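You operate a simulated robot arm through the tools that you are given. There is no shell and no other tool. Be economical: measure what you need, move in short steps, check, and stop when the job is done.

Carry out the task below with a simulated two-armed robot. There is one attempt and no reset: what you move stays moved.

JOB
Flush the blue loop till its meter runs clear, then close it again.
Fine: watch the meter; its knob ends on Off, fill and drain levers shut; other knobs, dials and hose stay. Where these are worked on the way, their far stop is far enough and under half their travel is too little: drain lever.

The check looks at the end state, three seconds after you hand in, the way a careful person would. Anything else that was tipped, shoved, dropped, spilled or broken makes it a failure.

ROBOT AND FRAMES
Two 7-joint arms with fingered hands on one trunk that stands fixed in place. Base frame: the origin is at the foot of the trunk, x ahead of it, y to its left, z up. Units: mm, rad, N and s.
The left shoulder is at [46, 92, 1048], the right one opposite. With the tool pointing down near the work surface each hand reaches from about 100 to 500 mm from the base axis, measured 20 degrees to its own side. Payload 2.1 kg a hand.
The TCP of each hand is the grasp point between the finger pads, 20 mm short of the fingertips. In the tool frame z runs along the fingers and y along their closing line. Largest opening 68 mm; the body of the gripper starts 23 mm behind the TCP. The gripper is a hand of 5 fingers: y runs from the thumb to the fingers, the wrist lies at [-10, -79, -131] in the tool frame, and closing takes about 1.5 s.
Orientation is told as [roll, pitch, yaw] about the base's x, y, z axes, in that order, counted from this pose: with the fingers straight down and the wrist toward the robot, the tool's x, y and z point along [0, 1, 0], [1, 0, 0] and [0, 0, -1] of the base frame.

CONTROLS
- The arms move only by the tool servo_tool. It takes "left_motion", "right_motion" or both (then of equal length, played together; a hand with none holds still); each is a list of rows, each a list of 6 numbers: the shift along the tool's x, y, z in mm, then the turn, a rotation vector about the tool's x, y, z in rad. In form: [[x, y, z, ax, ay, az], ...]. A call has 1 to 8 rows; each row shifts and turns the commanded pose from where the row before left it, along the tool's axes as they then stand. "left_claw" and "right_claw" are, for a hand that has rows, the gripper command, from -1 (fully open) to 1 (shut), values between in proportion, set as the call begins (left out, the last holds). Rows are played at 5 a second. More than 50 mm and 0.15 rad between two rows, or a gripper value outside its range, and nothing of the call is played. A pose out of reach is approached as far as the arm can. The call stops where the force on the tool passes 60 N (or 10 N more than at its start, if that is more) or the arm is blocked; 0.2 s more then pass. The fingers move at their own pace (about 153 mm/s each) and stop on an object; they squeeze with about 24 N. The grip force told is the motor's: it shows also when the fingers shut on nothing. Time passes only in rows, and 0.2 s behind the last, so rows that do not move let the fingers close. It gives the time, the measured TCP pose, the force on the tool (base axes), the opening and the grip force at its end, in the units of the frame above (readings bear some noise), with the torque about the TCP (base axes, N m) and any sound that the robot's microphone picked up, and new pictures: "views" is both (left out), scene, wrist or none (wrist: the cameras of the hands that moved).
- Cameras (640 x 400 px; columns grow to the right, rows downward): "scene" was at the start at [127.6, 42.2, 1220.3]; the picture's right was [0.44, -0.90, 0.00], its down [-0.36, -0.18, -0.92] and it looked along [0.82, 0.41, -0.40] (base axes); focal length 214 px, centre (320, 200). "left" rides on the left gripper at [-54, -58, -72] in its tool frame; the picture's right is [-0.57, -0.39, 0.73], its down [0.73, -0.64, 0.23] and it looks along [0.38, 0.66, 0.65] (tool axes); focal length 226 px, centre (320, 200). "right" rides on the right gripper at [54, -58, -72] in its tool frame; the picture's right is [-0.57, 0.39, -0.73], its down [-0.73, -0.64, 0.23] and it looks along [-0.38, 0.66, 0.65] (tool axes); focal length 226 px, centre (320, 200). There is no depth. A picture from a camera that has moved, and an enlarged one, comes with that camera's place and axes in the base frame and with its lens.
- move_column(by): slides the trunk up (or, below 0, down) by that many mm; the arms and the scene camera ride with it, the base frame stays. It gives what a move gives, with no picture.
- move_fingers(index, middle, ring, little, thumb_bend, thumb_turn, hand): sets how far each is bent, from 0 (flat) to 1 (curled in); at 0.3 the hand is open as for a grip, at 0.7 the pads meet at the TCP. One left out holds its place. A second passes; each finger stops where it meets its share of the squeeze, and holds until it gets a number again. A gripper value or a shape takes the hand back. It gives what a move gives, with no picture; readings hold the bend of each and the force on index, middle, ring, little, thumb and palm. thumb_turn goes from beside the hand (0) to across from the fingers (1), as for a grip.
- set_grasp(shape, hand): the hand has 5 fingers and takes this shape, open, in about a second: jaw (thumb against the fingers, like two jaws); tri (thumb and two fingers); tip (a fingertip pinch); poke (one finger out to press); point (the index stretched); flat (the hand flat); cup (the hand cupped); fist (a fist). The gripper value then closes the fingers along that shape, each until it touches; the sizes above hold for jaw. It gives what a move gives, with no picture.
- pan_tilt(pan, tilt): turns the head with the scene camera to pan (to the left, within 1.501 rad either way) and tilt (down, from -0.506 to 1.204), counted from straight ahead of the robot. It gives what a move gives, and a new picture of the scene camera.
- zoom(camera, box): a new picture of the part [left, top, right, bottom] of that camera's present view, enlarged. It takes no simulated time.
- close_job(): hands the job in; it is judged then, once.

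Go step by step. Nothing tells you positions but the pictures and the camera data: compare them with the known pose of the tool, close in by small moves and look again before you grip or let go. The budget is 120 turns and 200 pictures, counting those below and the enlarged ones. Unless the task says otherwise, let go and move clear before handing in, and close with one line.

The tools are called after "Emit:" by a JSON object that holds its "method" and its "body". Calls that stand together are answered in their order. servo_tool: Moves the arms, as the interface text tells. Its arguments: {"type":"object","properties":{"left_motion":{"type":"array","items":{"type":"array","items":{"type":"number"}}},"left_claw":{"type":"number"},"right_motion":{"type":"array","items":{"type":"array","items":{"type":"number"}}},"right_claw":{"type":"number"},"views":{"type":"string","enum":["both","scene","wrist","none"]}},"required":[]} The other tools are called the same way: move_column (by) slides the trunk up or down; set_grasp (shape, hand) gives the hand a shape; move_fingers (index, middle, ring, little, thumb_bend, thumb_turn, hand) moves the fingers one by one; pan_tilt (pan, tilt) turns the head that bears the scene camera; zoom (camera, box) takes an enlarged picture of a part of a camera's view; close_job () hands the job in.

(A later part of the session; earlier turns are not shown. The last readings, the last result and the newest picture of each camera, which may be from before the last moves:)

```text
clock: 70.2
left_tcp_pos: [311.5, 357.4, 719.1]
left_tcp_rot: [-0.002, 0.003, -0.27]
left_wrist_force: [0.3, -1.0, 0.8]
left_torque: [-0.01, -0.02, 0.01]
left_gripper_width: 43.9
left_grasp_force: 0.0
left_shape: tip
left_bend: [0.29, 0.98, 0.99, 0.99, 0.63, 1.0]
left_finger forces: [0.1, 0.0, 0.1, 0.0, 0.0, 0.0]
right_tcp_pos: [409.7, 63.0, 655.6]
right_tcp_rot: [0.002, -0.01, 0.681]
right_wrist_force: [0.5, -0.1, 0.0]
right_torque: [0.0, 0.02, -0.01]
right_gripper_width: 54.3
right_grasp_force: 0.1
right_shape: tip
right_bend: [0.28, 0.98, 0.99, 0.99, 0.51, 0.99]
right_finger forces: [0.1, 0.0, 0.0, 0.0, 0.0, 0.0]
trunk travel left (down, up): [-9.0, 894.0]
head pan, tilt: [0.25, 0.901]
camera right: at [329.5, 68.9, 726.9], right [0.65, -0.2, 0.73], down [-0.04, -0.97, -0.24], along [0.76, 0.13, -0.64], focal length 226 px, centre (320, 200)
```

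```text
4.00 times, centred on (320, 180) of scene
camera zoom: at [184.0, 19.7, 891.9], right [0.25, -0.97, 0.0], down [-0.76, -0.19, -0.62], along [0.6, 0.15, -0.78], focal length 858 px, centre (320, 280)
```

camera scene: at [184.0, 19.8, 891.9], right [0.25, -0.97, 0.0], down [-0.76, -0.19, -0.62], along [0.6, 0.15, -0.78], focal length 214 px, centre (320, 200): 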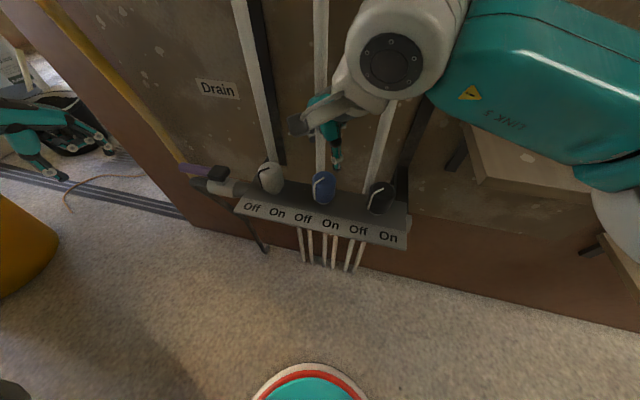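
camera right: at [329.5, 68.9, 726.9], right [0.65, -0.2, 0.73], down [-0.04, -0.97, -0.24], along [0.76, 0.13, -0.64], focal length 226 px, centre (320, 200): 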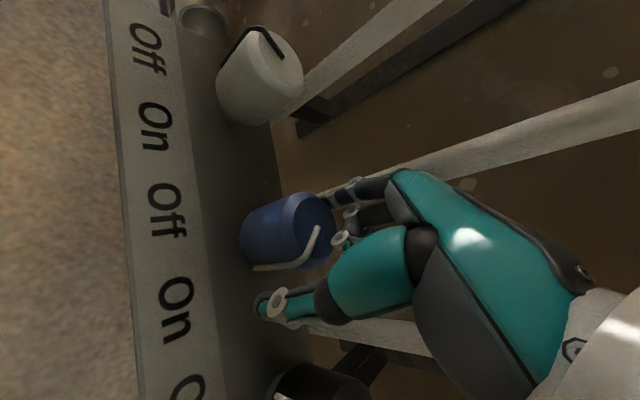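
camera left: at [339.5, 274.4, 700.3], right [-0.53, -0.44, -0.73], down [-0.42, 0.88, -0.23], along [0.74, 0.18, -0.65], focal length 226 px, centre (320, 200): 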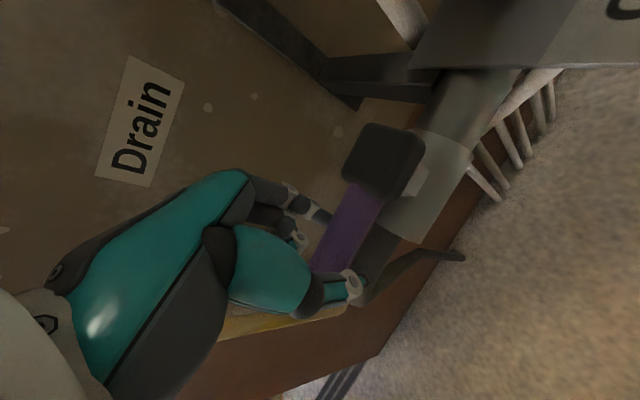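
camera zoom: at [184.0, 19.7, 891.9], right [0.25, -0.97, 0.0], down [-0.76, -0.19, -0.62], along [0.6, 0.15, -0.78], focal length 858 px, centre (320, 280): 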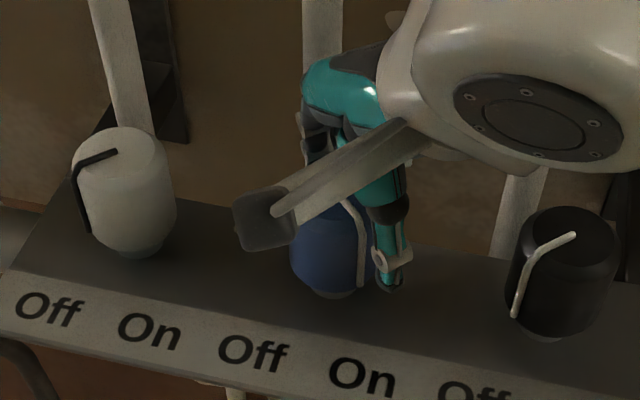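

Nearly at On. One more stroke.

Emit:
{"method": "servo_tool", "body": {"right_motion": [[0, 0, 0, 0, 0, 0], [0, 0, 0, 0, 0, 0], [0, 0, 0, 0, 0, 0], [0, 0, 0, 0, 0, 0], [0, 0, 0, 0, 0, -0.15], [0, 0, 0, 0, 0, -0.15], [0, 0, 0, 0, 0, -0.15], [0, 0, 0, 0, 0, 0]], "right_claw": 1.0, "views": "none"}}

Emit:
{"method": "servo_tool", "body": {"right_motion": [[0, 0, 0, 0, 0, 0], [0, 0, 0, 0, 0, 0], [0, 0, -45, 0, 0, 0], [0, 0, -30, 0, 0, 0.15], [0, -40, 0, 0, 0, 0.15], [0, -40, 0, 0, 0, 0.15]], "right_claw": -0.6, "views": "both"}}

Emit:
{"method": "zoom", "body": {"camera": "scene", "box": [240, 130, 400, 230]}}

```text
clock: 72.0
left_tcp_pos: [312.7, 358.0, 719.3]
left_tcp_rot: [-0.003, 0.004, -0.269]
left_wrist_force: [-0.5, -0.3, 0.5]
left_torque: [0.03, 0.0, -0.02]
left_gripper_width: 44.1
left_grasp_force: 0.0
left_shape: tip
left_bend: [0.29, 0.98, 0.99, 0.99, 0.63, 1.0]
left_finger forces: [0.0, 0.0, 0.0, 0.0, 0.0, 0.0]
right_tcp_pos: [410.1, 62.2, 655.1]
right_tcp_rot: [-0.002, -0.012, 1.129]
right_wrist_force: [13.1, -14.4, -1.8]
right_torque: [-0.24, -0.16, -0.47]
right_gripper_width: 28.7
right_grasp_force: 23.9
right_shape: tip
right_bend: [0.27, 1.0, 1.0, 1.0, 0.75, 0.97]
right_finger forces: [22.5, 0.0, 0.0, 0.0, 23.0, 0.0]
trunk travel left (down, up): [-9.0, 894.0]
head pan, tilt: [0.25, 0.901]
```

```text
clock: 73.4
left_tcp_pos: [313.2, 357.9, 719.8]
left_tcp_rot: [-0.002, 0.002, -0.271]
left_wrist_force: [1.3, 0.0, -1.0]
left_torque: [0.0, -0.02, 0.01]
left_gripper_width: 44.0
left_grasp_force: 0.1
left_shape: tip
left_bend: [0.29, 0.98, 0.99, 0.99, 0.63, 1.0]
left_finger forces: [0.0, 0.0, 0.0, 0.0, 0.0, 0.0]
right_tcp_pos: [361.0, -1.9, 729.9]
right_tcp_rot: [0.002, -0.009, 0.677]
right_wrist_force: [-0.1, 0.7, 0.9]
right_torque: [-0.04, 0.04, -0.01]
right_gripper_width: 54.2
right_grasp_force: 0.1
right_shape: tip
right_bend: [0.28, 0.98, 0.99, 0.99, 0.51, 0.99]
right_finger forces: [0.1, 0.0, 0.0, 0.0, 0.1, 0.0]
trunk travel left (down, up): [-9.0, 894.0]
head pan, tilt: [0.25, 0.901]
camera scene: at [184.1, 19.8, 891.8], right [0.25, -0.97, 0.0], down [-0.76, -0.19, -0.62], along [0.6, 0.15, -0.78], focal length 214 px, centre (320, 200)
camera right: at [280.2, 5.1, 800.9], right [0.65, -0.2, 0.73], down [-0.04, -0.97, -0.24], along [0.76, 0.13, -0.64], focal length 226 px, centre (320, 200)
```

scene: 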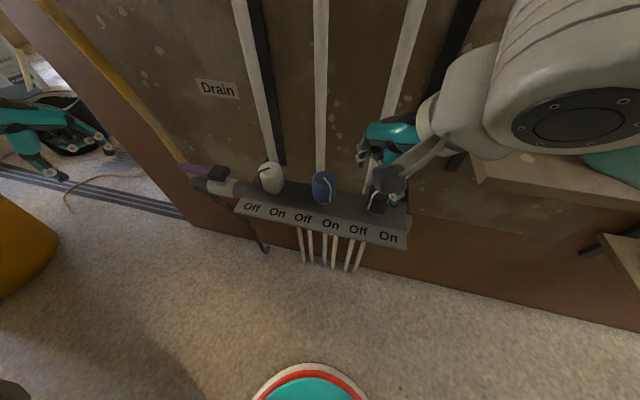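
right: 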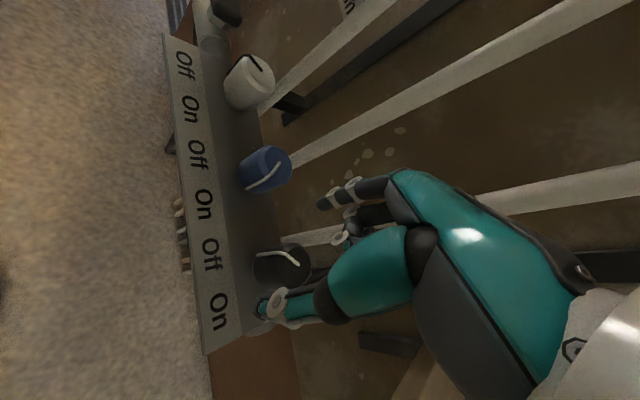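

```text
4.00 times, centred on (320, 180) of scene
camera zoom: at [184.1, 19.8, 891.8], right [0.25, -0.97, 0.0], down [-0.76, -0.19, -0.62], along [0.6, 0.15, -0.78], focal length 858 px, centre (320, 280)
```

zoom: 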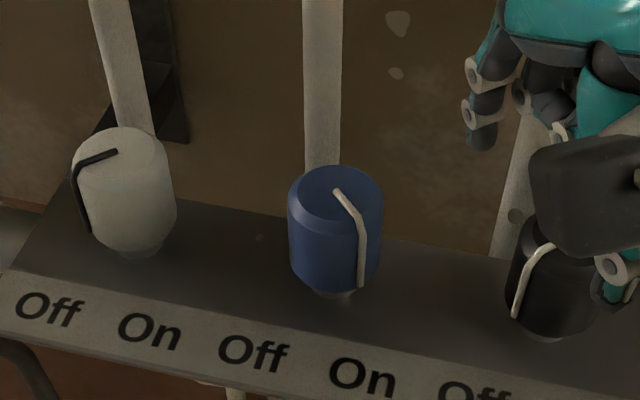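

The last stroke ended on a firm stop (0.47 N·m): knob is On. Now pull the right hand back and raise the trunk to work the fill lever and see the meter.

Emit:
{"method": "servo_tool", "body": {"right_motion": [[0, 0, -20, 0, 0, 0], [20, -40, 0, 0, 0, 0], [20, -42, 0, 0, 0, 0], [0, 0, 0, 0, 0, 0]], "left_motion": [[0, 0, 0, 0, 0, 0.13], [0, 0, 0, 0, 0, -0.13], [0, -20, 0, 0, 0, 0], [0, -10, 0, 0, 0, 0]], "views": "none"}}

Emit:
{"method": "move_column", "body": {"by": 150}}

Emit:
{"method": "pan_tilt", "body": {"pan": 0.4, "tilt": 0.35}}

```text
clock: 74.4
left_tcp_pos: [281.2, 366.3, 717.7]
left_tcp_rot: [-0.004, 0.003, -0.271]
left_wrist_force: [0.0, 0.6, -0.5]
left_torque: [0.01, 0.01, -0.03]
left_gripper_width: 43.8
left_grasp_force: 0.0
left_shape: tip
left_bend: [0.29, 0.98, 0.99, 0.99, 0.63, 1.0]
left_finger forces: [0.0, 0.0, 0.0, 0.0, 0.0, 0.1]
right_tcp_pos: [271.7, -20.6, 750.0]
right_tcp_rot: [0.003, -0.01, 0.682]
right_wrist_force: [-1.0, -0.2, -0.6]
right_torque: [0.03, 0.02, -0.06]
right_gripper_width: 54.0
right_grasp_force: 0.1
right_shape: tip
right_bend: [0.28, 0.98, 0.99, 0.99, 0.51, 0.99]
right_finger forces: [0.0, 0.0, 0.0, 0.1, 0.0, 0.0]
trunk travel left (down, up): [-9.0, 894.0]
head pan, tilt: [0.25, 0.901]
```

```text
clock: 76.1
left_tcp_pos: [282.1, 367.0, 869.9]
left_tcp_rot: [-0.002, 0.003, -0.273]
left_wrist_force: [0.2, 0.1, -0.6]
left_torque: [0.0, 0.01, -0.03]
left_gripper_width: 43.8
left_grasp_force: 0.1
left_shape: tip
left_bend: [0.29, 0.98, 0.99, 0.99, 0.63, 1.0]
left_finger forces: [0.0, 0.0, 0.0, 0.1, 0.0, 0.1]
right_tcp_pos: [271.2, -21.3, 898.5]
right_tcp_rot: [0.001, -0.01, 0.68]
right_wrist_force: [-0.5, -0.5, 0.4]
right_torque: [0.0, -0.02, -0.02]
right_gripper_width: 54.2
right_grasp_force: 0.1
right_shape: tip
right_bend: [0.28, 0.98, 0.99, 0.99, 0.51, 0.99]
right_finger forces: [0.1, 0.0, 0.0, 0.0, 0.0, 0.0]
trunk travel left (down, up): [-159.0, 744.0]
head pan, tilt: [0.25, 0.901]
```

```text
clock: 77.1
left_tcp_pos: [282.6, 367.2, 868.9]
left_tcp_rot: [-0.002, 0.002, -0.27]
left_wrist_force: [0.0, 0.2, 0.5]
left_torque: [-0.01, 0.01, -0.02]
left_gripper_width: 44.0
left_grasp_force: 0.1
left_shape: tip
left_bend: [0.29, 0.98, 0.99, 0.99, 0.63, 1.0]
left_finger forces: [0.1, 0.1, 0.0, 0.0, 0.0, 0.0]
right_tcp_pos: [270.5, -21.6, 898.9]
right_tcp_rot: [0.002, -0.011, 0.681]
right_wrist_force: [-0.9, 0.5, -0.9]
right_torque: [0.01, -0.01, 0.0]
right_gripper_width: 54.4
right_grasp_force: 0.0
right_shape: tip
right_bend: [0.28, 0.98, 0.99, 0.99, 0.51, 0.99]
right_finger forces: [0.1, 0.1, 0.1, 0.0, 0.0, 0.1]
trunk travel left (down, up): [-159.0, 744.0]
head pan, tilt: [0.4, 0.351]
camera scene: at [156.3, 37.3, 1093.8], right [0.39, -0.92, 0.0], down [-0.32, -0.13, -0.94], along [0.86, 0.37, -0.34], focal length 214 px, centre (320, 200)
```

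scene: 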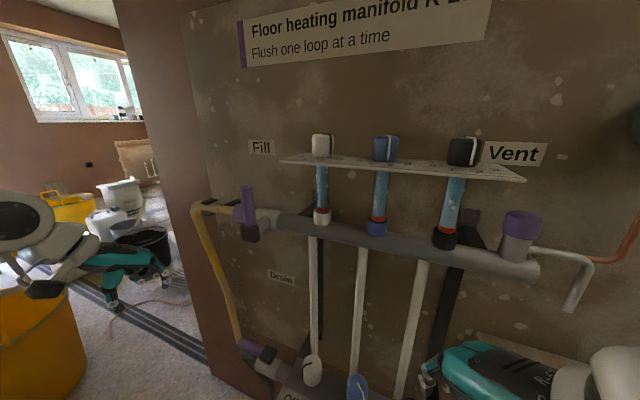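

Excellent view of the meter and fill lever. I'll set the left hand to point and pitch it to horizontal, in free space left of the lever.

Emit:
{"method": "set_grasp", "body": {"shape": "point", "hand": "left"}}

Emit:
{"method": "servo_tool", "body": {"left_motion": [[0, 0, 0, 0, 0, -0.135], [0, 0, 0, 0, 0, -0.135], [0, 0, 0, -0.145, 0, 0], [0, 0, 0, -0.145, 0, 0], [0, 0, 0, -0.145, 0, 0], [0, 0, 0, -0.145, 0, 0], [0, 0, 0, -0.145, 0, 0], [0, 0, 0, -0.145, 0, 0]], "views": "none"}}

Emit:
{"method": "servo_tool", "body": {"left_motion": [[0, 0, 0, -0.14, 0, 0], [0, 0, 0, -0.14, 0, 0], [0, 0, 0, -0.14, 0, 0], [0, 0, 0, -0.14, 0, 0], [0, 0, 0, -0.14, 0, 0], [0, 0, 0, 0, 0, 0]], "views": "both"}}

```text
clock: 78.0
left_tcp_pos: [282.5, 366.9, 869.3]
left_tcp_rot: [-0.001, 0.004, -0.271]
left_wrist_force: [-0.2, -0.4, -0.2]
left_torque: [-0.02, -0.01, -0.01]
left_gripper_width: 63.8
left_grasp_force: 0.0
left_shape: point
left_bend: [0.2, 1.0, 1.0, 1.0, 0.98, 0.88]
left_finger forces: [0.1, 0.1, 0.0, 0.0, 0.0, 0.1]
right_tcp_pos: [270.7, -21.0, 900.7]
right_tcp_rot: [0.001, -0.011, 0.681]
right_wrist_force: [-0.9, -0.4, 0.9]
right_torque: [0.01, 0.0, -0.02]
right_gripper_width: 54.5
right_grasp_force: 0.1
right_shape: tip
right_bend: [0.28, 0.98, 0.99, 0.99, 0.51, 0.99]
right_finger forces: [0.1, 0.0, 0.0, 0.0, 0.1, 0.0]
trunk travel left (down, up): [-159.0, 744.0]
head pan, tilt: [0.4, 0.351]
```

```text
clock: 79.8
left_tcp_pos: [281.4, 366.5, 869.8]
left_tcp_rot: [-0.001, -0.868, 0.003]
left_wrist_force: [-0.3, 0.6, 0.3]
left_torque: [0.01, -0.03, 0.0]
left_gripper_width: 63.5
left_grasp_force: 0.0
left_shape: point
left_bend: [0.2, 1.0, 1.0, 1.0, 0.98, 0.88]
left_finger forces: [0.0, 0.1, 0.1, 0.0, 0.0, 0.0]
right_tcp_pos: [271.3, -20.4, 898.3]
right_tcp_rot: [0.001, -0.01, 0.68]
right_wrist_force: [-0.2, 0.0, 0.1]
right_torque: [-0.02, 0.0, -0.02]
right_gripper_width: 54.0
right_grasp_force: 0.1
right_shape: tip
right_bend: [0.28, 0.98, 0.99, 0.99, 0.51, 0.99]
right_finger forces: [0.0, 0.1, 0.0, 0.1, 0.0, 0.0]
trunk travel left (down, up): [-159.0, 744.0]
head pan, tilt: [0.4, 0.351]
```

```text
clock: 81.2
left_tcp_pos: [314.2, 388.5, 868.9]
left_tcp_rot: [-0.015, -1.497, 0.012]
left_wrist_force: [-0.7, 0.6, 0.3]
left_torque: [0.04, -0.02, -0.02]
left_gripper_width: 63.6
left_grasp_force: 0.0
left_shape: point
left_bend: [0.2, 1.0, 1.0, 1.0, 0.98, 0.88]
left_finger forces: [0.0, 0.1, 0.0, 0.1, 0.0, 0.0]
left hand out of reach, approached as far as the arm can: row 4, 5
right_tcp_pos: [271.5, -22.1, 899.4]
right_tcp_rot: [0.001, -0.012, 0.681]
right_wrist_force: [0.1, 0.8, 0.5]
right_torque: [0.01, -0.02, 0.03]
right_gripper_width: 54.5
right_grasp_force: 0.0
right_shape: tip
right_bend: [0.28, 0.98, 0.99, 0.99, 0.51, 0.99]
right_finger forces: [0.0, 0.0, 0.1, 0.1, 0.0, 0.0]
trunk travel left (down, up): [-159.0, 744.0]
head pan, tilt: [0.4, 0.351]
camera scene: at [156.2, 37.3, 1093.9], right [0.39, -0.92, 0.0], down [-0.32, -0.13, -0.94], along [0.86, 0.37, -0.34], focal length 214 px, centre (320, 200)
camera left: at [237.7, 334.8, 815.7], right [0.7, -0.57, -0.44], down [0.18, 0.73, -0.66], along [0.69, 0.38, 0.61], focal length 226 px, centre (320, 200)
```

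scene: 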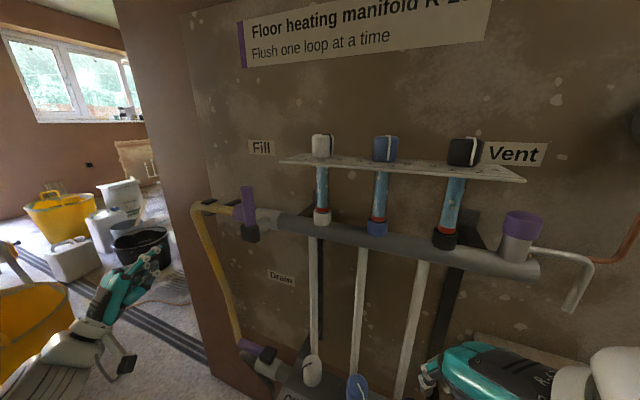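
left: 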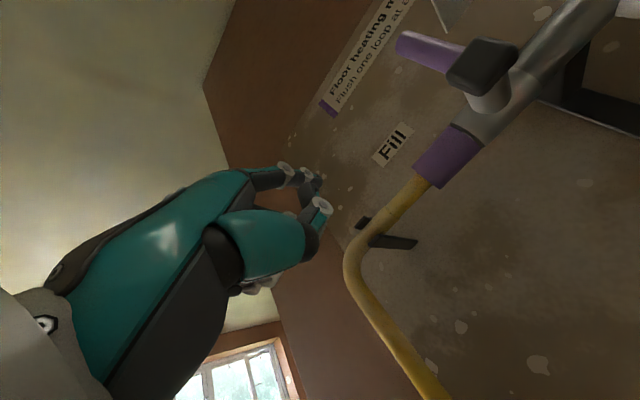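

Now bring the pointing hand in front of the lever, just to its right.

Emit:
{"method": "servo_tool", "body": {"left_motion": [[-45, 20, 0, 0, 0, 0], [-45, 20, 0, 0, 0, 0], [-45, 20, 0, 0, 0, 0], [-7, 4, 15, 0, 0, 0], [0, 0, 0, 0, 0, 0]], "views": "both"}}

Emit:
{"method": "zoom", "body": {"camera": "scene", "box": [170, 120, 410, 270]}}

```text
clock: 82.4
left_tcp_pos: [338.9, 250.5, 937.7]
left_tcp_rot: [-0.014, -1.499, 0.008]
left_wrist_force: [-0.7, -0.3, 0.6]
left_torque: [-0.02, 0.05, 0.01]
left_gripper_width: 63.4
left_grasp_force: 0.0
left_shape: point
left_bend: [0.2, 1.0, 1.0, 1.0, 0.98, 0.88]
left_finger forces: [0.0, 0.0, 0.0, 0.0, 0.0, 0.0]
left hand out of reach, approached as far as the arm can: row 1
right_tcp_pos: [270.1, -20.1, 898.6]
right_tcp_rot: [0.0, -0.009, 0.681]
right_wrist_force: [0.1, -1.1, 0.4]
right_torque: [-0.02, -0.01, 0.0]
right_gripper_width: 54.5
right_grasp_force: 0.0
right_shape: tip
right_bend: [0.28, 0.98, 0.99, 0.99, 0.51, 0.99]
right_finger forces: [0.0, 0.0, 0.0, 0.0, 0.0, 0.0]
trunk travel left (down, up): [-159.0, 744.0]
head pan, tilt: [0.4, 0.351]
camera scene: at [156.3, 37.3, 1093.8], right [0.39, -0.92, 0.0], down [-0.32, -0.13, -0.94], along [0.86, 0.37, -0.34], focal length 214 px, centre (320, 200)
camera left: at [261.5, 197.1, 885.1], right [0.69, -0.57, -0.44], down [0.19, 0.73, -0.66], along [0.7, 0.37, 0.61], focal length 226 px, centre (320, 200)
```

scene: 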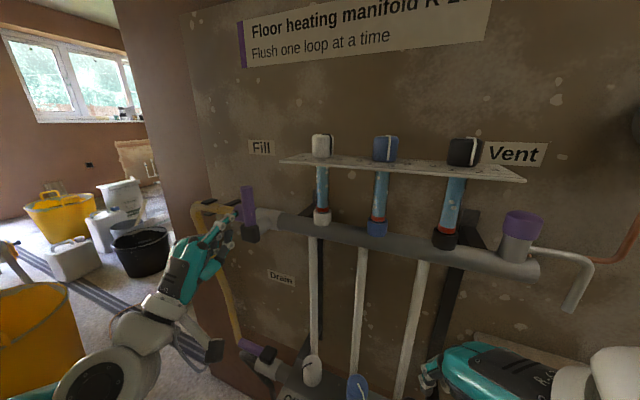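
left: 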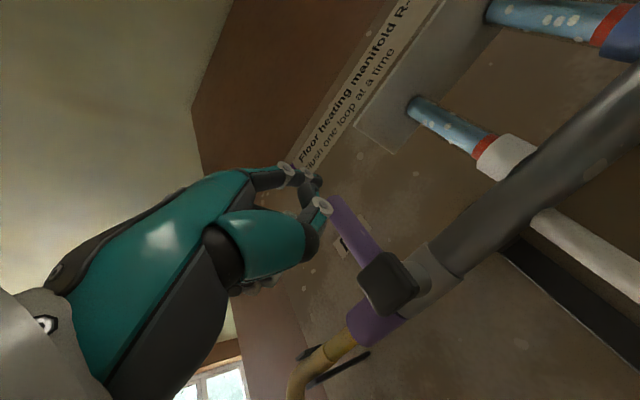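

```text
2.67 times, centred on (290, 195) of scene
camera zoom: at [156.3, 37.3, 1093.8], right [0.39, -0.92, 0.0], down [-0.32, -0.13, -0.94], along [0.86, 0.37, -0.34], focal length 572 px, centre (400, 213)
```

zoom: 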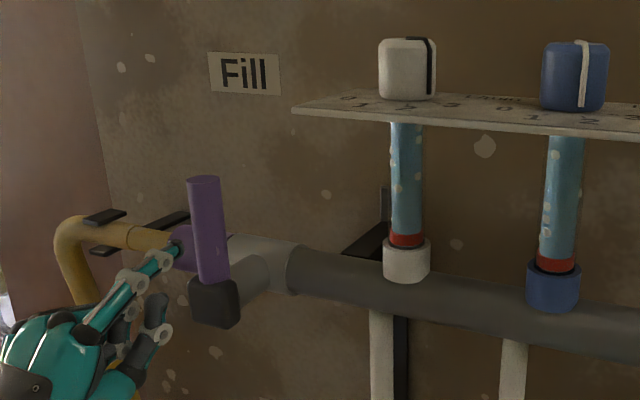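

Fingertip is about (350, 243, 978). Advance it alongside the handle's right face.

Emit:
{"method": "servo_tool", "body": {"left_motion": [[-3, 0, 25, 0, 0, 0], [0, 0, 25, 0, 0, 0], [0, 0, 0, 0, 0, 0]], "views": "both"}}

Emit:
{"method": "zoom", "body": {"camera": "scene", "box": [170, 120, 410, 270]}}

```text
clock: 83.2
left_tcp_pos: [388.1, 247.2, 933.3]
left_tcp_rot: [-0.018, -1.494, 0.016]
left_wrist_force: [0.3, -0.4, -0.5]
left_torque: [0.0, 0.02, 0.0]
left_gripper_width: 63.2
left_grasp_force: 0.0
left_shape: point
left_bend: [0.2, 1.0, 1.0, 1.0, 0.98, 0.88]
left_finger forces: [0.1, 0.0, 0.1, 0.0, 0.0, 0.0]
right_tcp_pos: [270.9, -20.9, 897.8]
right_tcp_rot: [0.002, -0.009, 0.68]
right_wrist_force: [0.3, -0.4, 0.2]
right_torque: [0.04, 0.0, 0.03]
right_gripper_width: 54.3
right_grasp_force: 0.0
right_shape: tip
right_bend: [0.28, 0.98, 0.99, 0.99, 0.51, 0.99]
right_finger forces: [0.1, 0.0, 0.0, 0.0, 0.0, 0.0]
trunk travel left (down, up): [-159.0, 744.0]
head pan, tilt: [0.4, 0.351]
camera scene: at [156.3, 37.3, 1093.8], right [0.39, -0.92, 0.0], down [-0.32, -0.13, -0.94], along [0.86, 0.37, -0.34], focal length 214 px, centre (320, 200)
camera left: at [311.0, 194.2, 881.7], right [0.7, -0.57, -0.44], down [0.18, 0.73, -0.66], along [0.69, 0.38, 0.61], focal length 226 px, centre (320, 200)
```

scene: 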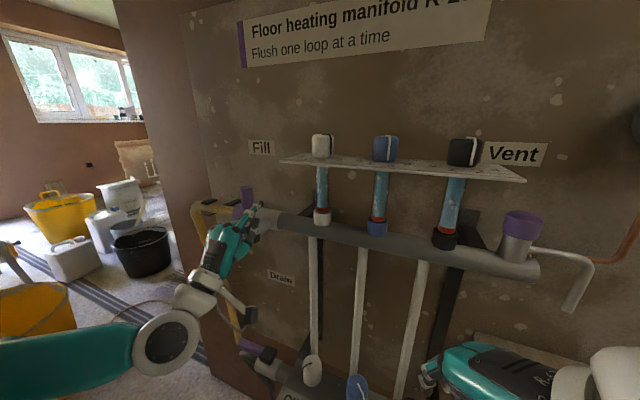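
left: 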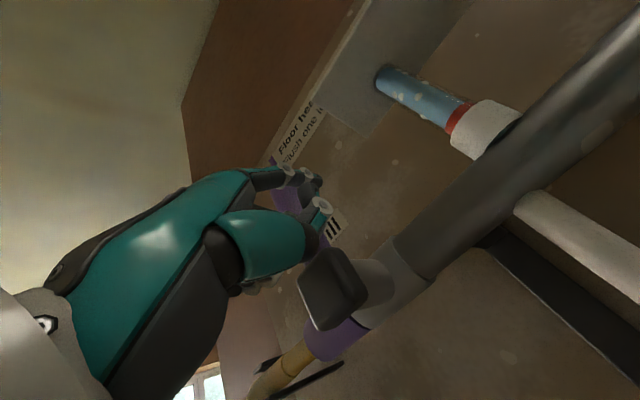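

```text
2.67 times, centred on (290, 195) of scene
camera zoom: at [156.3, 37.3, 1093.8], right [0.39, -0.92, 0.0], down [-0.32, -0.13, -0.94], along [0.86, 0.37, -0.34], focal length 572 px, centre (400, 213)
```

zoom: 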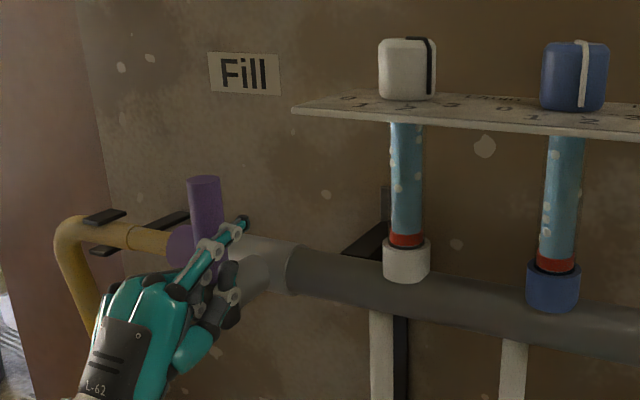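

The index is now right beside the handle. Push it to the left in small steps.

Emit:
{"method": "servo_tool", "body": {"left_motion": [[6, 0, 0, 0, 0, 0], [6, 0, 0, 0, 0, 0], [6, 0, 0, 0, 0, 0], [0, 0, 0, 0, 0, 0]], "views": "none"}}

Emit:
{"method": "zoom", "body": {"camera": "scene", "box": [170, 120, 410, 270]}}

```text
clock: 84.2
left_tcp_pos: [388.2, 264.0, 935.3]
left_tcp_rot: [-0.005, -1.496, 0.003]
left_wrist_force: [0.0, -2.3, -0.2]
left_torque: [0.09, 0.01, -0.02]
left_gripper_width: 0.0
left_grasp_force: 0.1
left_shape: point
left_bend: [0.19, 1.0, 1.0, 1.0, 0.98, 0.88]
left_finger forces: [1.9, 0.0, 0.0, 0.0, 0.1, 0.1]
right_tcp_pos: [270.0, -21.4, 898.3]
right_tcp_rot: [0.002, -0.01, 0.681]
right_wrist_force: [-0.1, -0.7, -0.7]
right_torque: [-0.02, -0.02, 0.0]
right_gripper_width: 54.4
right_grasp_force: 0.1
right_shape: tip
right_bend: [0.28, 0.98, 0.99, 0.99, 0.51, 0.99]
right_finger forces: [0.0, 0.0, 0.0, 0.1, 0.1, 0.0]
trunk travel left (down, up): [-159.0, 744.0]
head pan, tilt: [0.4, 0.351]
```

```text
2.67 times, centred on (290, 195) of scene
camera zoom: at [156.3, 37.0, 1093.9], right [0.39, -0.92, 0.0], down [-0.32, -0.13, -0.94], along [0.86, 0.37, -0.34], focal length 572 px, centre (400, 213)
```

zoom: 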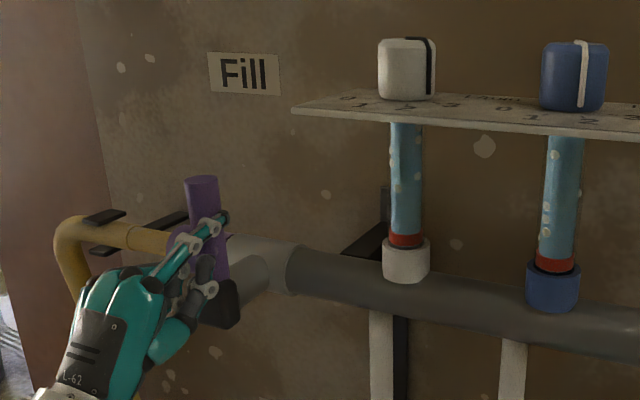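

Contact, lever shifting a little. Keep pushing.

Emit:
{"method": "servo_tool", "body": {"left_motion": [[6, 0, 0, 0, 0, 0], [6, 0, 0, 0, 0, 0], [0, 0, 0, 0, 0, 0]], "views": "none"}}

Emit:
{"method": "zoom", "body": {"camera": "scene", "box": [170, 120, 410, 270]}}

```text
clock: 85.0
left_tcp_pos: [388.0, 276.9, 935.3]
left_tcp_rot: [-0.014, -1.496, 0.009]
left_wrist_force: [0.4, -0.5, -0.3]
left_torque: [0.03, 0.01, -0.03]
left_gripper_width: 0.2
left_grasp_force: 0.1
left_shape: point
left_bend: [0.19, 1.0, 1.0, 1.0, 0.98, 0.88]
left_finger forces: [0.8, 0.0, 0.1, 0.0, 0.0, 0.1]
right_tcp_pos: [272.5, -21.4, 899.2]
right_tcp_rot: [0.003, -0.01, 0.68]
right_wrist_force: [-0.5, 1.1, -0.3]
right_torque: [-0.02, 0.0, 0.01]
right_gripper_width: 54.0
right_grasp_force: 0.1
right_shape: tip
right_bend: [0.28, 0.98, 0.99, 0.99, 0.51, 0.99]
right_finger forces: [0.0, 0.0, 0.1, 0.1, 0.1, 0.0]
trunk travel left (down, up): [-159.0, 744.0]
head pan, tilt: [0.4, 0.351]
```

```text
2.67 times, centred on (290, 195) of scene
camera zoom: at [156.3, 37.2, 1093.9], right [0.39, -0.92, 0.0], down [-0.32, -0.13, -0.94], along [0.86, 0.37, -0.34], focal length 572 px, centre (400, 213)
```

zoom: 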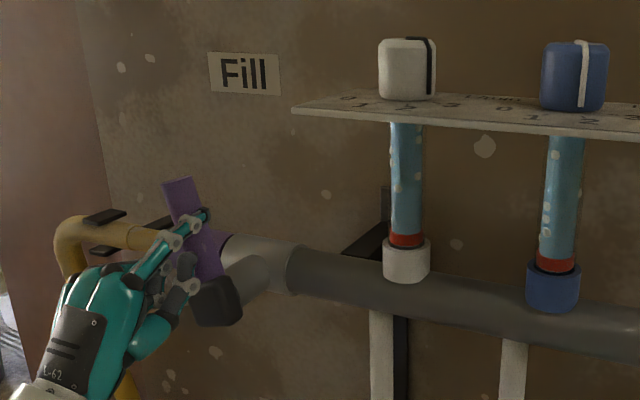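

It opens to the left. Follow the arc down.

Emit:
{"method": "servo_tool", "body": {"left_motion": [[10, -2.5, 0, 0, 0, 0], [10, -3, 0, 0, 0, 0], [9, -5.5, 0, 0, 0, 0], [9, -6.5, 0, 0, 0, 0], [6.5, -8.5, 0, 0, 0, 0], [0, 0, 0, 0, 0, 0]], "views": "none"}}

Emit:
{"method": "zoom", "body": {"camera": "scene", "box": [170, 120, 410, 270]}}

```text
clock: 86.4
left_tcp_pos: [385.4, 321.3, 907.6]
left_tcp_rot: [-0.014, -1.498, 0.012]
left_wrist_force: [0.7, -1.1, 0.7]
left_torque: [0.0, 0.02, 0.01]
left_gripper_width: 0.0
left_grasp_force: 0.0
left_shape: point
left_bend: [0.19, 1.0, 1.0, 1.0, 0.98, 0.88]
left_finger forces: [0.6, 0.0, 0.1, 0.0, 0.0, 0.0]
right_tcp_pos: [271.3, -22.0, 898.5]
right_tcp_rot: [0.001, -0.011, 0.681]
right_wrist_force: [0.6, -0.6, -0.4]
right_torque: [-0.01, 0.0, -0.01]
right_gripper_width: 54.2
right_grasp_force: 0.1
right_shape: tip
right_bend: [0.28, 0.98, 0.99, 0.99, 0.51, 0.99]
right_finger forces: [0.1, 0.1, 0.0, 0.1, 0.0, 0.0]
trunk travel left (down, up): [-159.0, 744.0]
head pan, tilt: [0.4, 0.351]
```

```text
2.67 times, centred on (290, 195) of scene
camera zoom: at [156.2, 37.2, 1093.9], right [0.39, -0.92, 0.0], down [-0.32, -0.13, -0.94], along [0.86, 0.37, -0.34], focal length 572 px, centre (400, 213)
```

zoom: 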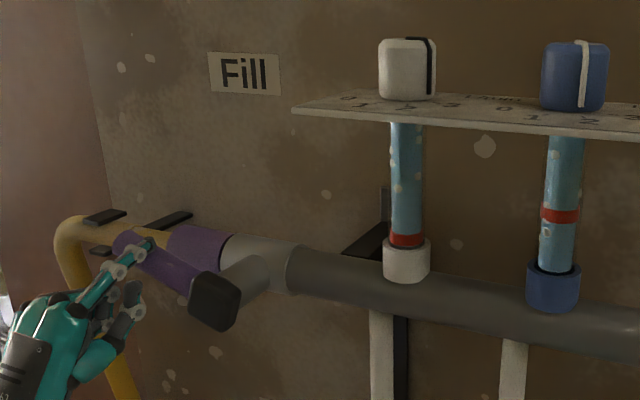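

Flow has started — the blue meter's red band has risen. Push the lever on to its stop.

Emit:
{"method": "servo_tool", "body": {"left_motion": [[4, -9, 0, 0, 0, 0], [2, -8, 0, 0, 0, 0], [0, -5, 0, 0, 0, 0], [0, 0, 0, 0, 0, 0]], "views": "none"}}

Emit:
{"method": "zoom", "body": {"camera": "scene", "box": [170, 120, 410, 270]}}

```text
clock: 87.4
left_tcp_pos: [384.4, 327.4, 886.1]
left_tcp_rot: [-0.014, -1.495, 0.012]
left_wrist_force: [-0.8, -0.4, 2.2]
left_torque: [-0.02, -0.04, -0.05]
left_gripper_width: 0.0
left_grasp_force: 0.0
left_shape: point
left_bend: [0.17, 1.0, 1.0, 1.0, 0.98, 0.88]
left_finger forces: [1.9, 0.0, 0.0, 0.0, 0.1, 0.1]
right_tcp_pos: [271.2, -21.8, 898.4]
right_tcp_rot: [0.002, -0.011, 0.68]
right_wrist_force: [0.1, 0.0, 0.2]
right_torque: [0.01, 0.01, 0.0]
right_gripper_width: 54.4
right_grasp_force: 0.1
right_shape: tip
right_bend: [0.28, 0.98, 0.99, 0.99, 0.51, 0.99]
right_finger forces: [0.1, 0.1, 0.1, 0.1, 0.1, 0.0]
trunk travel left (down, up): [-159.0, 744.0]
head pan, tilt: [0.4, 0.351]
```

```text
2.67 times, centred on (290, 195) of scene
camera zoom: at [156.1, 37.3, 1093.9], right [0.39, -0.92, 0.0], down [-0.32, -0.13, -0.94], along [0.86, 0.37, -0.34], focal length 572 px, centre (400, 213)
```

zoom: 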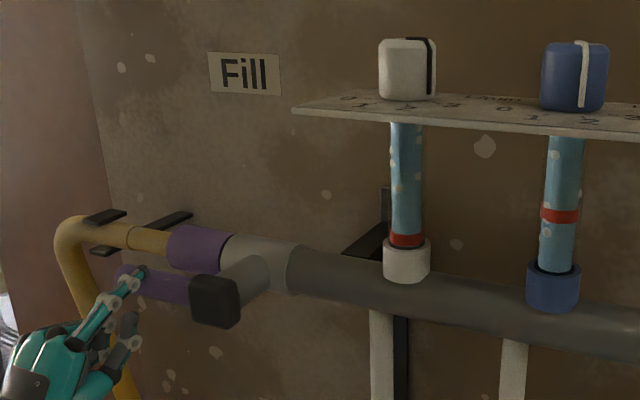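

Fill lever is at its open stop. Withdraw the finger and drop below the handle ready to close, while watching the meter.

Emit:
{"method": "servo_tool", "body": {"left_motion": [[0, 3, -20, 0, 0, 0], [0, 0, -30, 0, 0, 0], [0, -25, 0, 0, 0, 0], [0, -25, 0, 0, 0, 0], [0, 0, 0, 0, 0, 0], [0, 0, 0, 0, 0, 0], [0, 0, 0, 0, 0, 0], [0, 0, 0, 0, 0, 0]], "views": "none"}}

Emit:
{"method": "zoom", "body": {"camera": "scene", "box": [300, 120, 500, 250]}}

Emit:
{"method": "zoom", "body": {"camera": "scene", "box": [170, 120, 410, 270]}}

```text
clock: 89.2
left_tcp_pos: [331.9, 327.5, 844.0]
left_tcp_rot: [-0.013, -1.495, 0.01]
left_wrist_force: [0.1, 0.6, -0.7]
left_torque: [0.04, 0.05, 0.02]
left_gripper_width: 0.0
left_grasp_force: 0.1
left_shape: point
left_bend: [0.2, 1.0, 1.0, 1.0, 0.98, 0.88]
left_finger forces: [0.0, 0.0, 0.0, 0.0, 0.1, 0.1]
right_tcp_pos: [271.0, -20.2, 899.2]
right_tcp_rot: [0.002, -0.01, 0.682]
right_wrist_force: [-0.3, 0.4, -0.6]
right_torque: [0.01, -0.01, -0.02]
right_gripper_width: 54.3
right_grasp_force: 0.0
right_shape: tip
right_bend: [0.28, 0.98, 0.99, 0.99, 0.51, 0.99]
right_finger forces: [0.1, 0.0, 0.1, 0.1, 0.0, 0.0]
trunk travel left (down, up): [-159.0, 744.0]
head pan, tilt: [0.4, 0.351]
```

```text
3.08 times, centred on (400, 185) of scene
camera zoom: at [156.3, 37.3, 1093.9], right [0.39, -0.92, 0.0], down [-0.32, -0.13, -0.94], along [0.86, 0.37, -0.34], focal length 660 px, centre (74, 246)
```

zoom: 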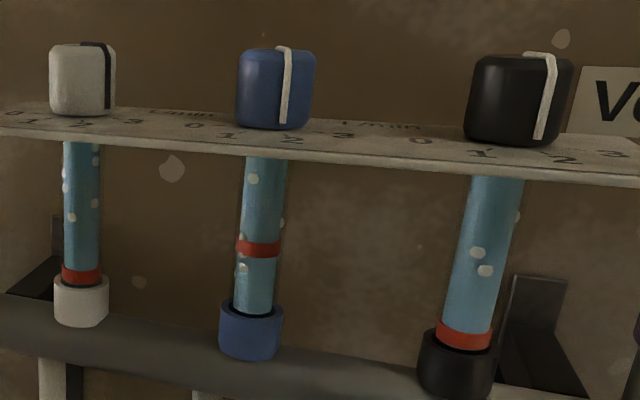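

```text
2.67 times, centred on (290, 195) of scene
camera zoom: at [156.3, 37.3, 1093.9], right [0.39, -0.92, 0.0], down [-0.32, -0.13, -0.94], along [0.86, 0.37, -0.34], focal length 572 px, centre (400, 213)
```

zoom: 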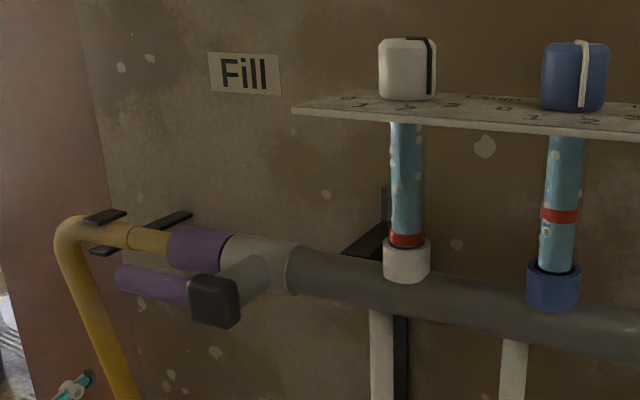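

Flow is running through blue only, with some bubbles left. Wait and watch.

Emit:
{"method": "servo_tool", "body": {"left_motion": [[0, 0, 0, 0, 0, 0], [0, 0, 0, 0, 0, 0], [0, 0, 0, 0, 0, 0], [0, 0, 0, 0, 0, 0], [0, 0, 0, 0, 0, 0], [0, 0, 0, 0, 0, 0], [0, 0, 0, 0, 0, 0], [0, 0, 0, 0, 0, 0]], "views": "none"}}

Emit:
{"method": "servo_tool", "body": {"left_motion": [[0, 0, 0, 0, 0, 0], [0, 0, 0, 0, 0, 0], [0, 0, 0, 0, 0, 0], [0, 0, 0, 0, 0, 0], [0, 0, 0, 0, 0, 0], [0, 0, 0, 0, 0, 0], [0, 0, 0, 0, 0, 0], [0, 0, 0, 0, 0, 0]], "views": "none"}}

Emit:
{"method": "servo_tool", "body": {"left_motion": [[0, 0, 0, 0, 0, 0], [0, 0, 0, 0, 0, 0], [0, 0, 0, 0, 0, 0], [0, 0, 0, 0, 0, 0], [0, 0, 0, 0, 0, 0], [0, 0, 0, 0, 0, 0], [0, 0, 0, 0, 0, 0], [0, 0, 0, 0, 0, 0]], "views": "none"}}

Emit:
{"method": "zoom", "body": {"camera": "scene", "box": [300, 120, 500, 250]}}

```text
clock: 91.0
left_tcp_pos: [332.7, 329.4, 842.7]
left_tcp_rot: [-0.014, -1.496, 0.012]
left_wrist_force: [0.6, -0.4, 0.3]
left_torque: [-0.01, 0.02, -0.06]
left_gripper_width: 0.2
left_grasp_force: 0.1
left_shape: point
left_bend: [0.2, 1.0, 1.0, 1.0, 0.98, 0.88]
left_finger forces: [0.0, 0.1, 0.0, 0.1, 0.1, 0.0]
right_tcp_pos: [270.8, -21.4, 898.4]
right_tcp_rot: [0.0, -0.01, 0.682]
right_wrist_force: [-0.3, -0.7, 0.2]
right_torque: [-0.02, -0.02, -0.02]
right_gripper_width: 54.4
right_grasp_force: 0.0
right_shape: tip
right_bend: [0.28, 0.98, 0.99, 0.99, 0.51, 0.99]
right_finger forces: [0.0, 0.1, 0.1, 0.1, 0.1, 0.1]
trunk travel left (down, up): [-159.0, 744.0]
head pan, tilt: [0.4, 0.351]
```

```text
clock: 92.8
left_tcp_pos: [332.3, 328.9, 842.7]
left_tcp_rot: [-0.014, -1.494, 0.013]
left_wrist_force: [0.3, -0.1, -0.6]
left_torque: [-0.01, -0.02, -0.02]
left_gripper_width: 0.0
left_grasp_force: 0.1
left_shape: point
left_bend: [0.2, 1.0, 1.0, 1.0, 0.98, 0.88]
left_finger forces: [0.1, 0.0, 0.0, 0.0, 0.0, 0.0]
right_tcp_pos: [270.6, -21.4, 898.2]
right_tcp_rot: [0.001, -0.01, 0.681]
right_wrist_force: [0.0, -0.8, 0.2]
right_torque: [0.01, -0.01, 0.0]
right_gripper_width: 54.2
right_grasp_force: 0.0
right_shape: tip
right_bend: [0.28, 0.98, 0.99, 0.99, 0.51, 0.99]
right_finger forces: [0.0, 0.1, 0.0, 0.1, 0.1, 0.0]
trunk travel left (down, up): [-159.0, 744.0]
head pan, tilt: [0.4, 0.351]
```

```text
clock: 94.6
left_tcp_pos: [333.1, 327.5, 842.1]
left_tcp_rot: [-0.013, -1.496, 0.012]
left_wrist_force: [-0.3, 0.0, 0.1]
left_torque: [0.01, 0.0, 0.02]
left_gripper_width: 0.0
left_grasp_force: 0.1
left_shape: point
left_bend: [0.2, 1.0, 1.0, 1.0, 0.98, 0.88]
left_finger forces: [0.1, 0.1, 0.0, 0.1, 0.0, 0.0]
right_tcp_pos: [272.4, -21.8, 898.6]
right_tcp_rot: [0.001, -0.009, 0.68]
right_wrist_force: [0.5, -0.2, -0.1]
right_torque: [-0.02, 0.01, -0.02]
right_gripper_width: 54.2
right_grasp_force: 0.1
right_shape: tip
right_bend: [0.28, 0.98, 0.99, 0.99, 0.51, 0.99]
right_finger forces: [0.1, 0.0, 0.0, 0.0, 0.1, 0.0]
trunk travel left (down, up): [-159.0, 744.0]
head pan, tilt: [0.4, 0.351]
```

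```text
3.08 times, centred on (400, 185) of scene
camera zoom: at [156.3, 37.3, 1093.9], right [0.39, -0.92, 0.0], down [-0.32, -0.13, -0.94], along [0.86, 0.37, -0.34], focal length 660 px, centre (74, 246)
```

zoom: 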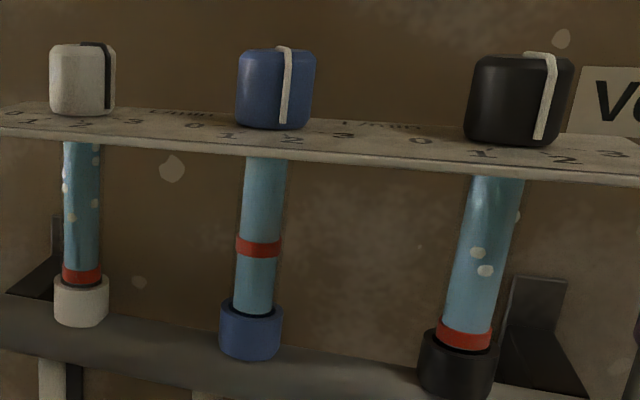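

The blue tube appears clear. One sharper look after a moment to make sure it stays clear.

Emit:
{"method": "servo_tool", "body": {"left_motion": [[0, 0, 0, 0, 0, 0], [0, 0, 0, 0, 0, 0], [0, 0, 0, 0, 0, 0], [0, 0, 0, 0, 0, 0], [0, 0, 0, 0, 0, 0], [0, 0, 0, 0, 0, 0], [0, 0, 0, 0, 0, 0], [0, 0, 0, 0, 0, 0]], "views": "none"}}

Emit:
{"method": "zoom", "body": {"camera": "scene", "box": [340, 160, 420, 240]}}

```text
clock: 96.4
left_tcp_pos: [331.8, 329.6, 843.0]
left_tcp_rot: [-0.013, -1.496, 0.01]
left_wrist_force: [-0.1, -0.1, -0.4]
left_torque: [0.02, -0.01, 0.03]
left_gripper_width: 0.0
left_grasp_force: 0.1
left_shape: point
left_bend: [0.2, 1.0, 1.0, 1.0, 0.98, 0.88]
left_finger forces: [0.0, 0.0, 0.0, 0.0, 0.0, 0.0]
right_tcp_pos: [270.5, -21.1, 899.0]
right_tcp_rot: [0.001, -0.01, 0.679]
right_wrist_force: [-0.1, -0.2, -1.1]
right_torque: [0.0, 0.04, 0.0]
right_gripper_width: 54.3
right_grasp_force: 0.0
right_shape: tip
right_bend: [0.28, 0.98, 0.99, 0.99, 0.51, 0.99]
right_finger forces: [0.1, 0.0, 0.0, 0.0, 0.1, 0.1]
trunk travel left (down, up): [-159.0, 744.0]
head pan, tilt: [0.4, 0.351]
```

```text
5.00 times, centred on (380, 200) of scene
camera zoom: at [156.3, 37.3, 1093.9], right [0.39, -0.92, 0.0], down [-0.32, -0.13, -0.94], along [0.86, 0.37, -0.34], focal length 1072 px, centre (20, 200)
```

zoom: 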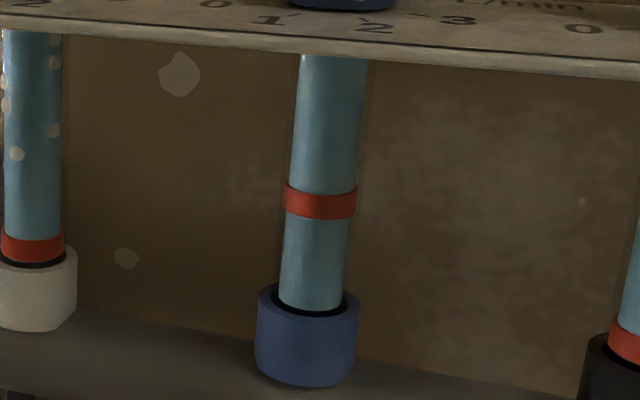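

Clear. Now close the fill: advance the finger under the handle and lift it around the arc.

Emit:
{"method": "servo_tool", "body": {"left_motion": [[0, 0, 26, 0, 0, 0], [0, 0, 27, 0, 0, 0], [0, 12, 0, 0, 0, 0], [1, 10.5, 0, 0, 0, 0], [1, 10.5, 0, 0, 0, 0], [0, 0, 0, 0, 0, 0]], "views": "none"}}

Emit:
{"method": "zoom", "body": {"camera": "scene", "box": [170, 120, 410, 270]}}

```text
clock: 97.8
left_tcp_pos: [387.4, 331.1, 872.7]
left_tcp_rot: [-0.019, -1.495, 0.016]
left_wrist_force: [-1.2, -0.1, -1.6]
left_torque: [0.0, -0.02, 0.02]
left_gripper_width: 63.2
left_grasp_force: 0.1
left_shape: point
left_bend: [0.22, 1.0, 1.0, 1.0, 0.98, 0.88]
left_finger forces: [2.3, 0.0, 0.0, 0.0, 0.0, 0.0]
right_tcp_pos: [271.1, -20.7, 897.4]
right_tcp_rot: [0.002, -0.01, 0.682]
right_wrist_force: [0.6, -0.4, 0.2]
right_torque: [-0.03, -0.01, 0.0]
right_gripper_width: 54.1
right_grasp_force: 0.0
right_shape: tip
right_bend: [0.28, 0.98, 0.99, 0.99, 0.51, 0.99]
right_finger forces: [0.1, 0.0, 0.0, 0.0, 0.0, 0.1]
trunk travel left (down, up): [-159.0, 744.0]
head pan, tilt: [0.4, 0.351]
```

```text
2.67 times, centred on (290, 195) of scene
camera zoom: at [156.3, 37.4, 1093.8], right [0.39, -0.92, 0.0], down [-0.32, -0.13, -0.94], along [0.86, 0.37, -0.34], focal length 572 px, centre (400, 213)
```

zoom: 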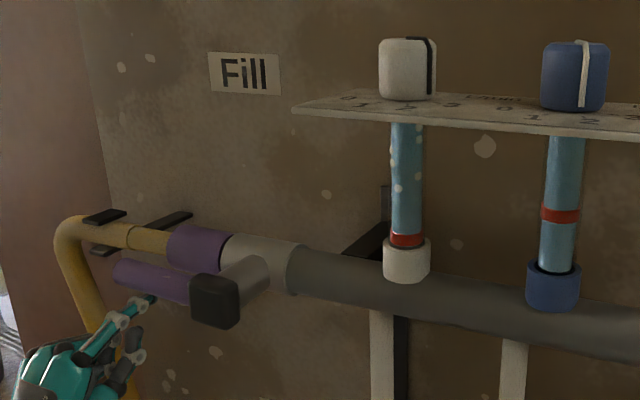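

Contact from below; continue lifting around.

Emit:
{"method": "servo_tool", "body": {"left_motion": [[0, 11, 0, 0, 0, 0], [0, 11, 0, 0, 0, 0], [-3, 10, 0, 0, 0, 0], [-4, 10, 0, 0, 0, 0], [-6, 8, 0, 0, 0, 0], [-7, 7, 0, 0, 0, 0], [0, 0, 0, 0, 0, 0]], "views": "none"}}

Emit:
{"method": "zoom", "body": {"camera": "scene", "box": [170, 120, 410, 270]}}

```text
clock: 99.4
left_tcp_pos: [392.1, 309.8, 929.3]
left_tcp_rot: [-0.011, -1.497, 0.01]
left_wrist_force: [0.6, 1.0, -0.4]
left_torque: [0.04, 0.02, -0.01]
left_gripper_width: 63.4
left_grasp_force: 0.0
left_shape: point
left_bend: [0.21, 1.0, 1.0, 1.0, 0.98, 0.88]
left_finger forces: [0.7, 0.1, 0.0, 0.0, 0.1, 0.0]
right_tcp_pos: [271.2, -20.9, 898.6]
right_tcp_rot: [0.002, -0.01, 0.681]
right_wrist_force: [-1.2, 0.5, 0.3]
right_torque: [0.01, 0.0, 0.0]
right_gripper_width: 53.9
right_grasp_force: 0.0
right_shape: tip
right_bend: [0.28, 0.98, 0.99, 0.99, 0.51, 0.99]
right_finger forces: [0.0, 0.0, 0.0, 0.1, 0.0, 0.0]
trunk travel left (down, up): [-159.0, 744.0]
head pan, tilt: [0.4, 0.351]
```

```text
2.67 times, centred on (290, 195) of scene
camera zoom: at [156.3, 37.4, 1093.8], right [0.39, -0.92, 0.0], down [-0.32, -0.13, -0.94], along [0.86, 0.37, -0.34], focal length 572 px, centre (400, 213)
```

zoom: 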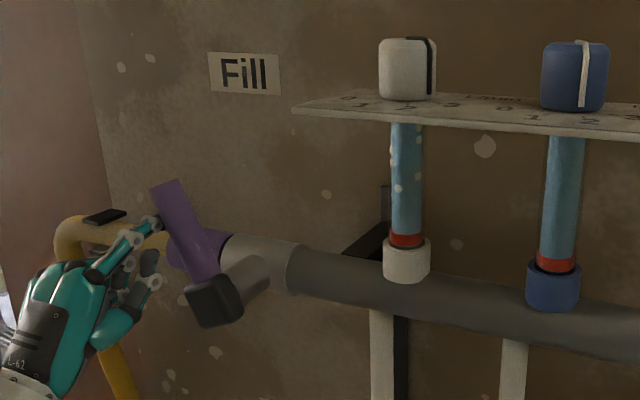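

Flow has stopped; finish bringing the handle upright.

Emit:
{"method": "servo_tool", "body": {"left_motion": [[-8, 4, 0, 0, 0, 0], [-7, 2, 0, 0, 0, 0], [-5, 0, 0, 0, 0, 0], [0, 0, 0, 0, 0, 0]], "views": "none"}}

Emit:
{"method": "zoom", "body": {"camera": "scene", "box": [170, 120, 410, 270]}}

```text
clock: 100.4
left_tcp_pos: [392.6, 289.7, 934.4]
left_tcp_rot: [-0.012, -1.496, 0.008]
left_wrist_force: [-0.8, 0.1, 0.2]
left_torque: [0.02, -0.03, -0.01]
left_gripper_width: 0.0
left_grasp_force: 0.0
left_shape: point
left_bend: [0.2, 1.0, 1.0, 1.0, 0.98, 0.88]
left_finger forces: [0.0, 0.1, 0.0, 0.0, 0.0, 0.0]
right_tcp_pos: [271.3, -20.4, 898.2]
right_tcp_rot: [0.0, -0.01, 0.681]
right_wrist_force: [0.0, 0.4, 0.6]
right_torque: [-0.02, -0.02, -0.01]
right_gripper_width: 54.4
right_grasp_force: 0.0
right_shape: tip
right_bend: [0.28, 0.98, 0.99, 0.99, 0.51, 0.99]
right_finger forces: [0.0, 0.0, 0.1, 0.0, 0.0, 0.0]
trunk travel left (down, up): [-159.0, 744.0]
head pan, tilt: [0.4, 0.351]
```

```text
2.67 times, centred on (290, 195) of scene
camera zoom: at [156.3, 37.3, 1093.9], right [0.39, -0.92, 0.0], down [-0.32, -0.13, -0.94], along [0.86, 0.37, -0.34], focal length 572 px, centre (400, 213)
```

zoom: 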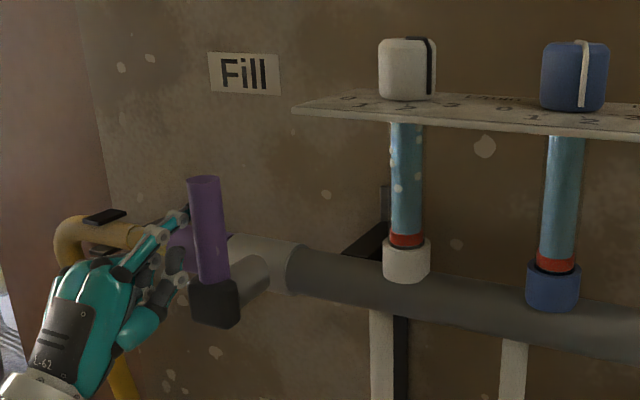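

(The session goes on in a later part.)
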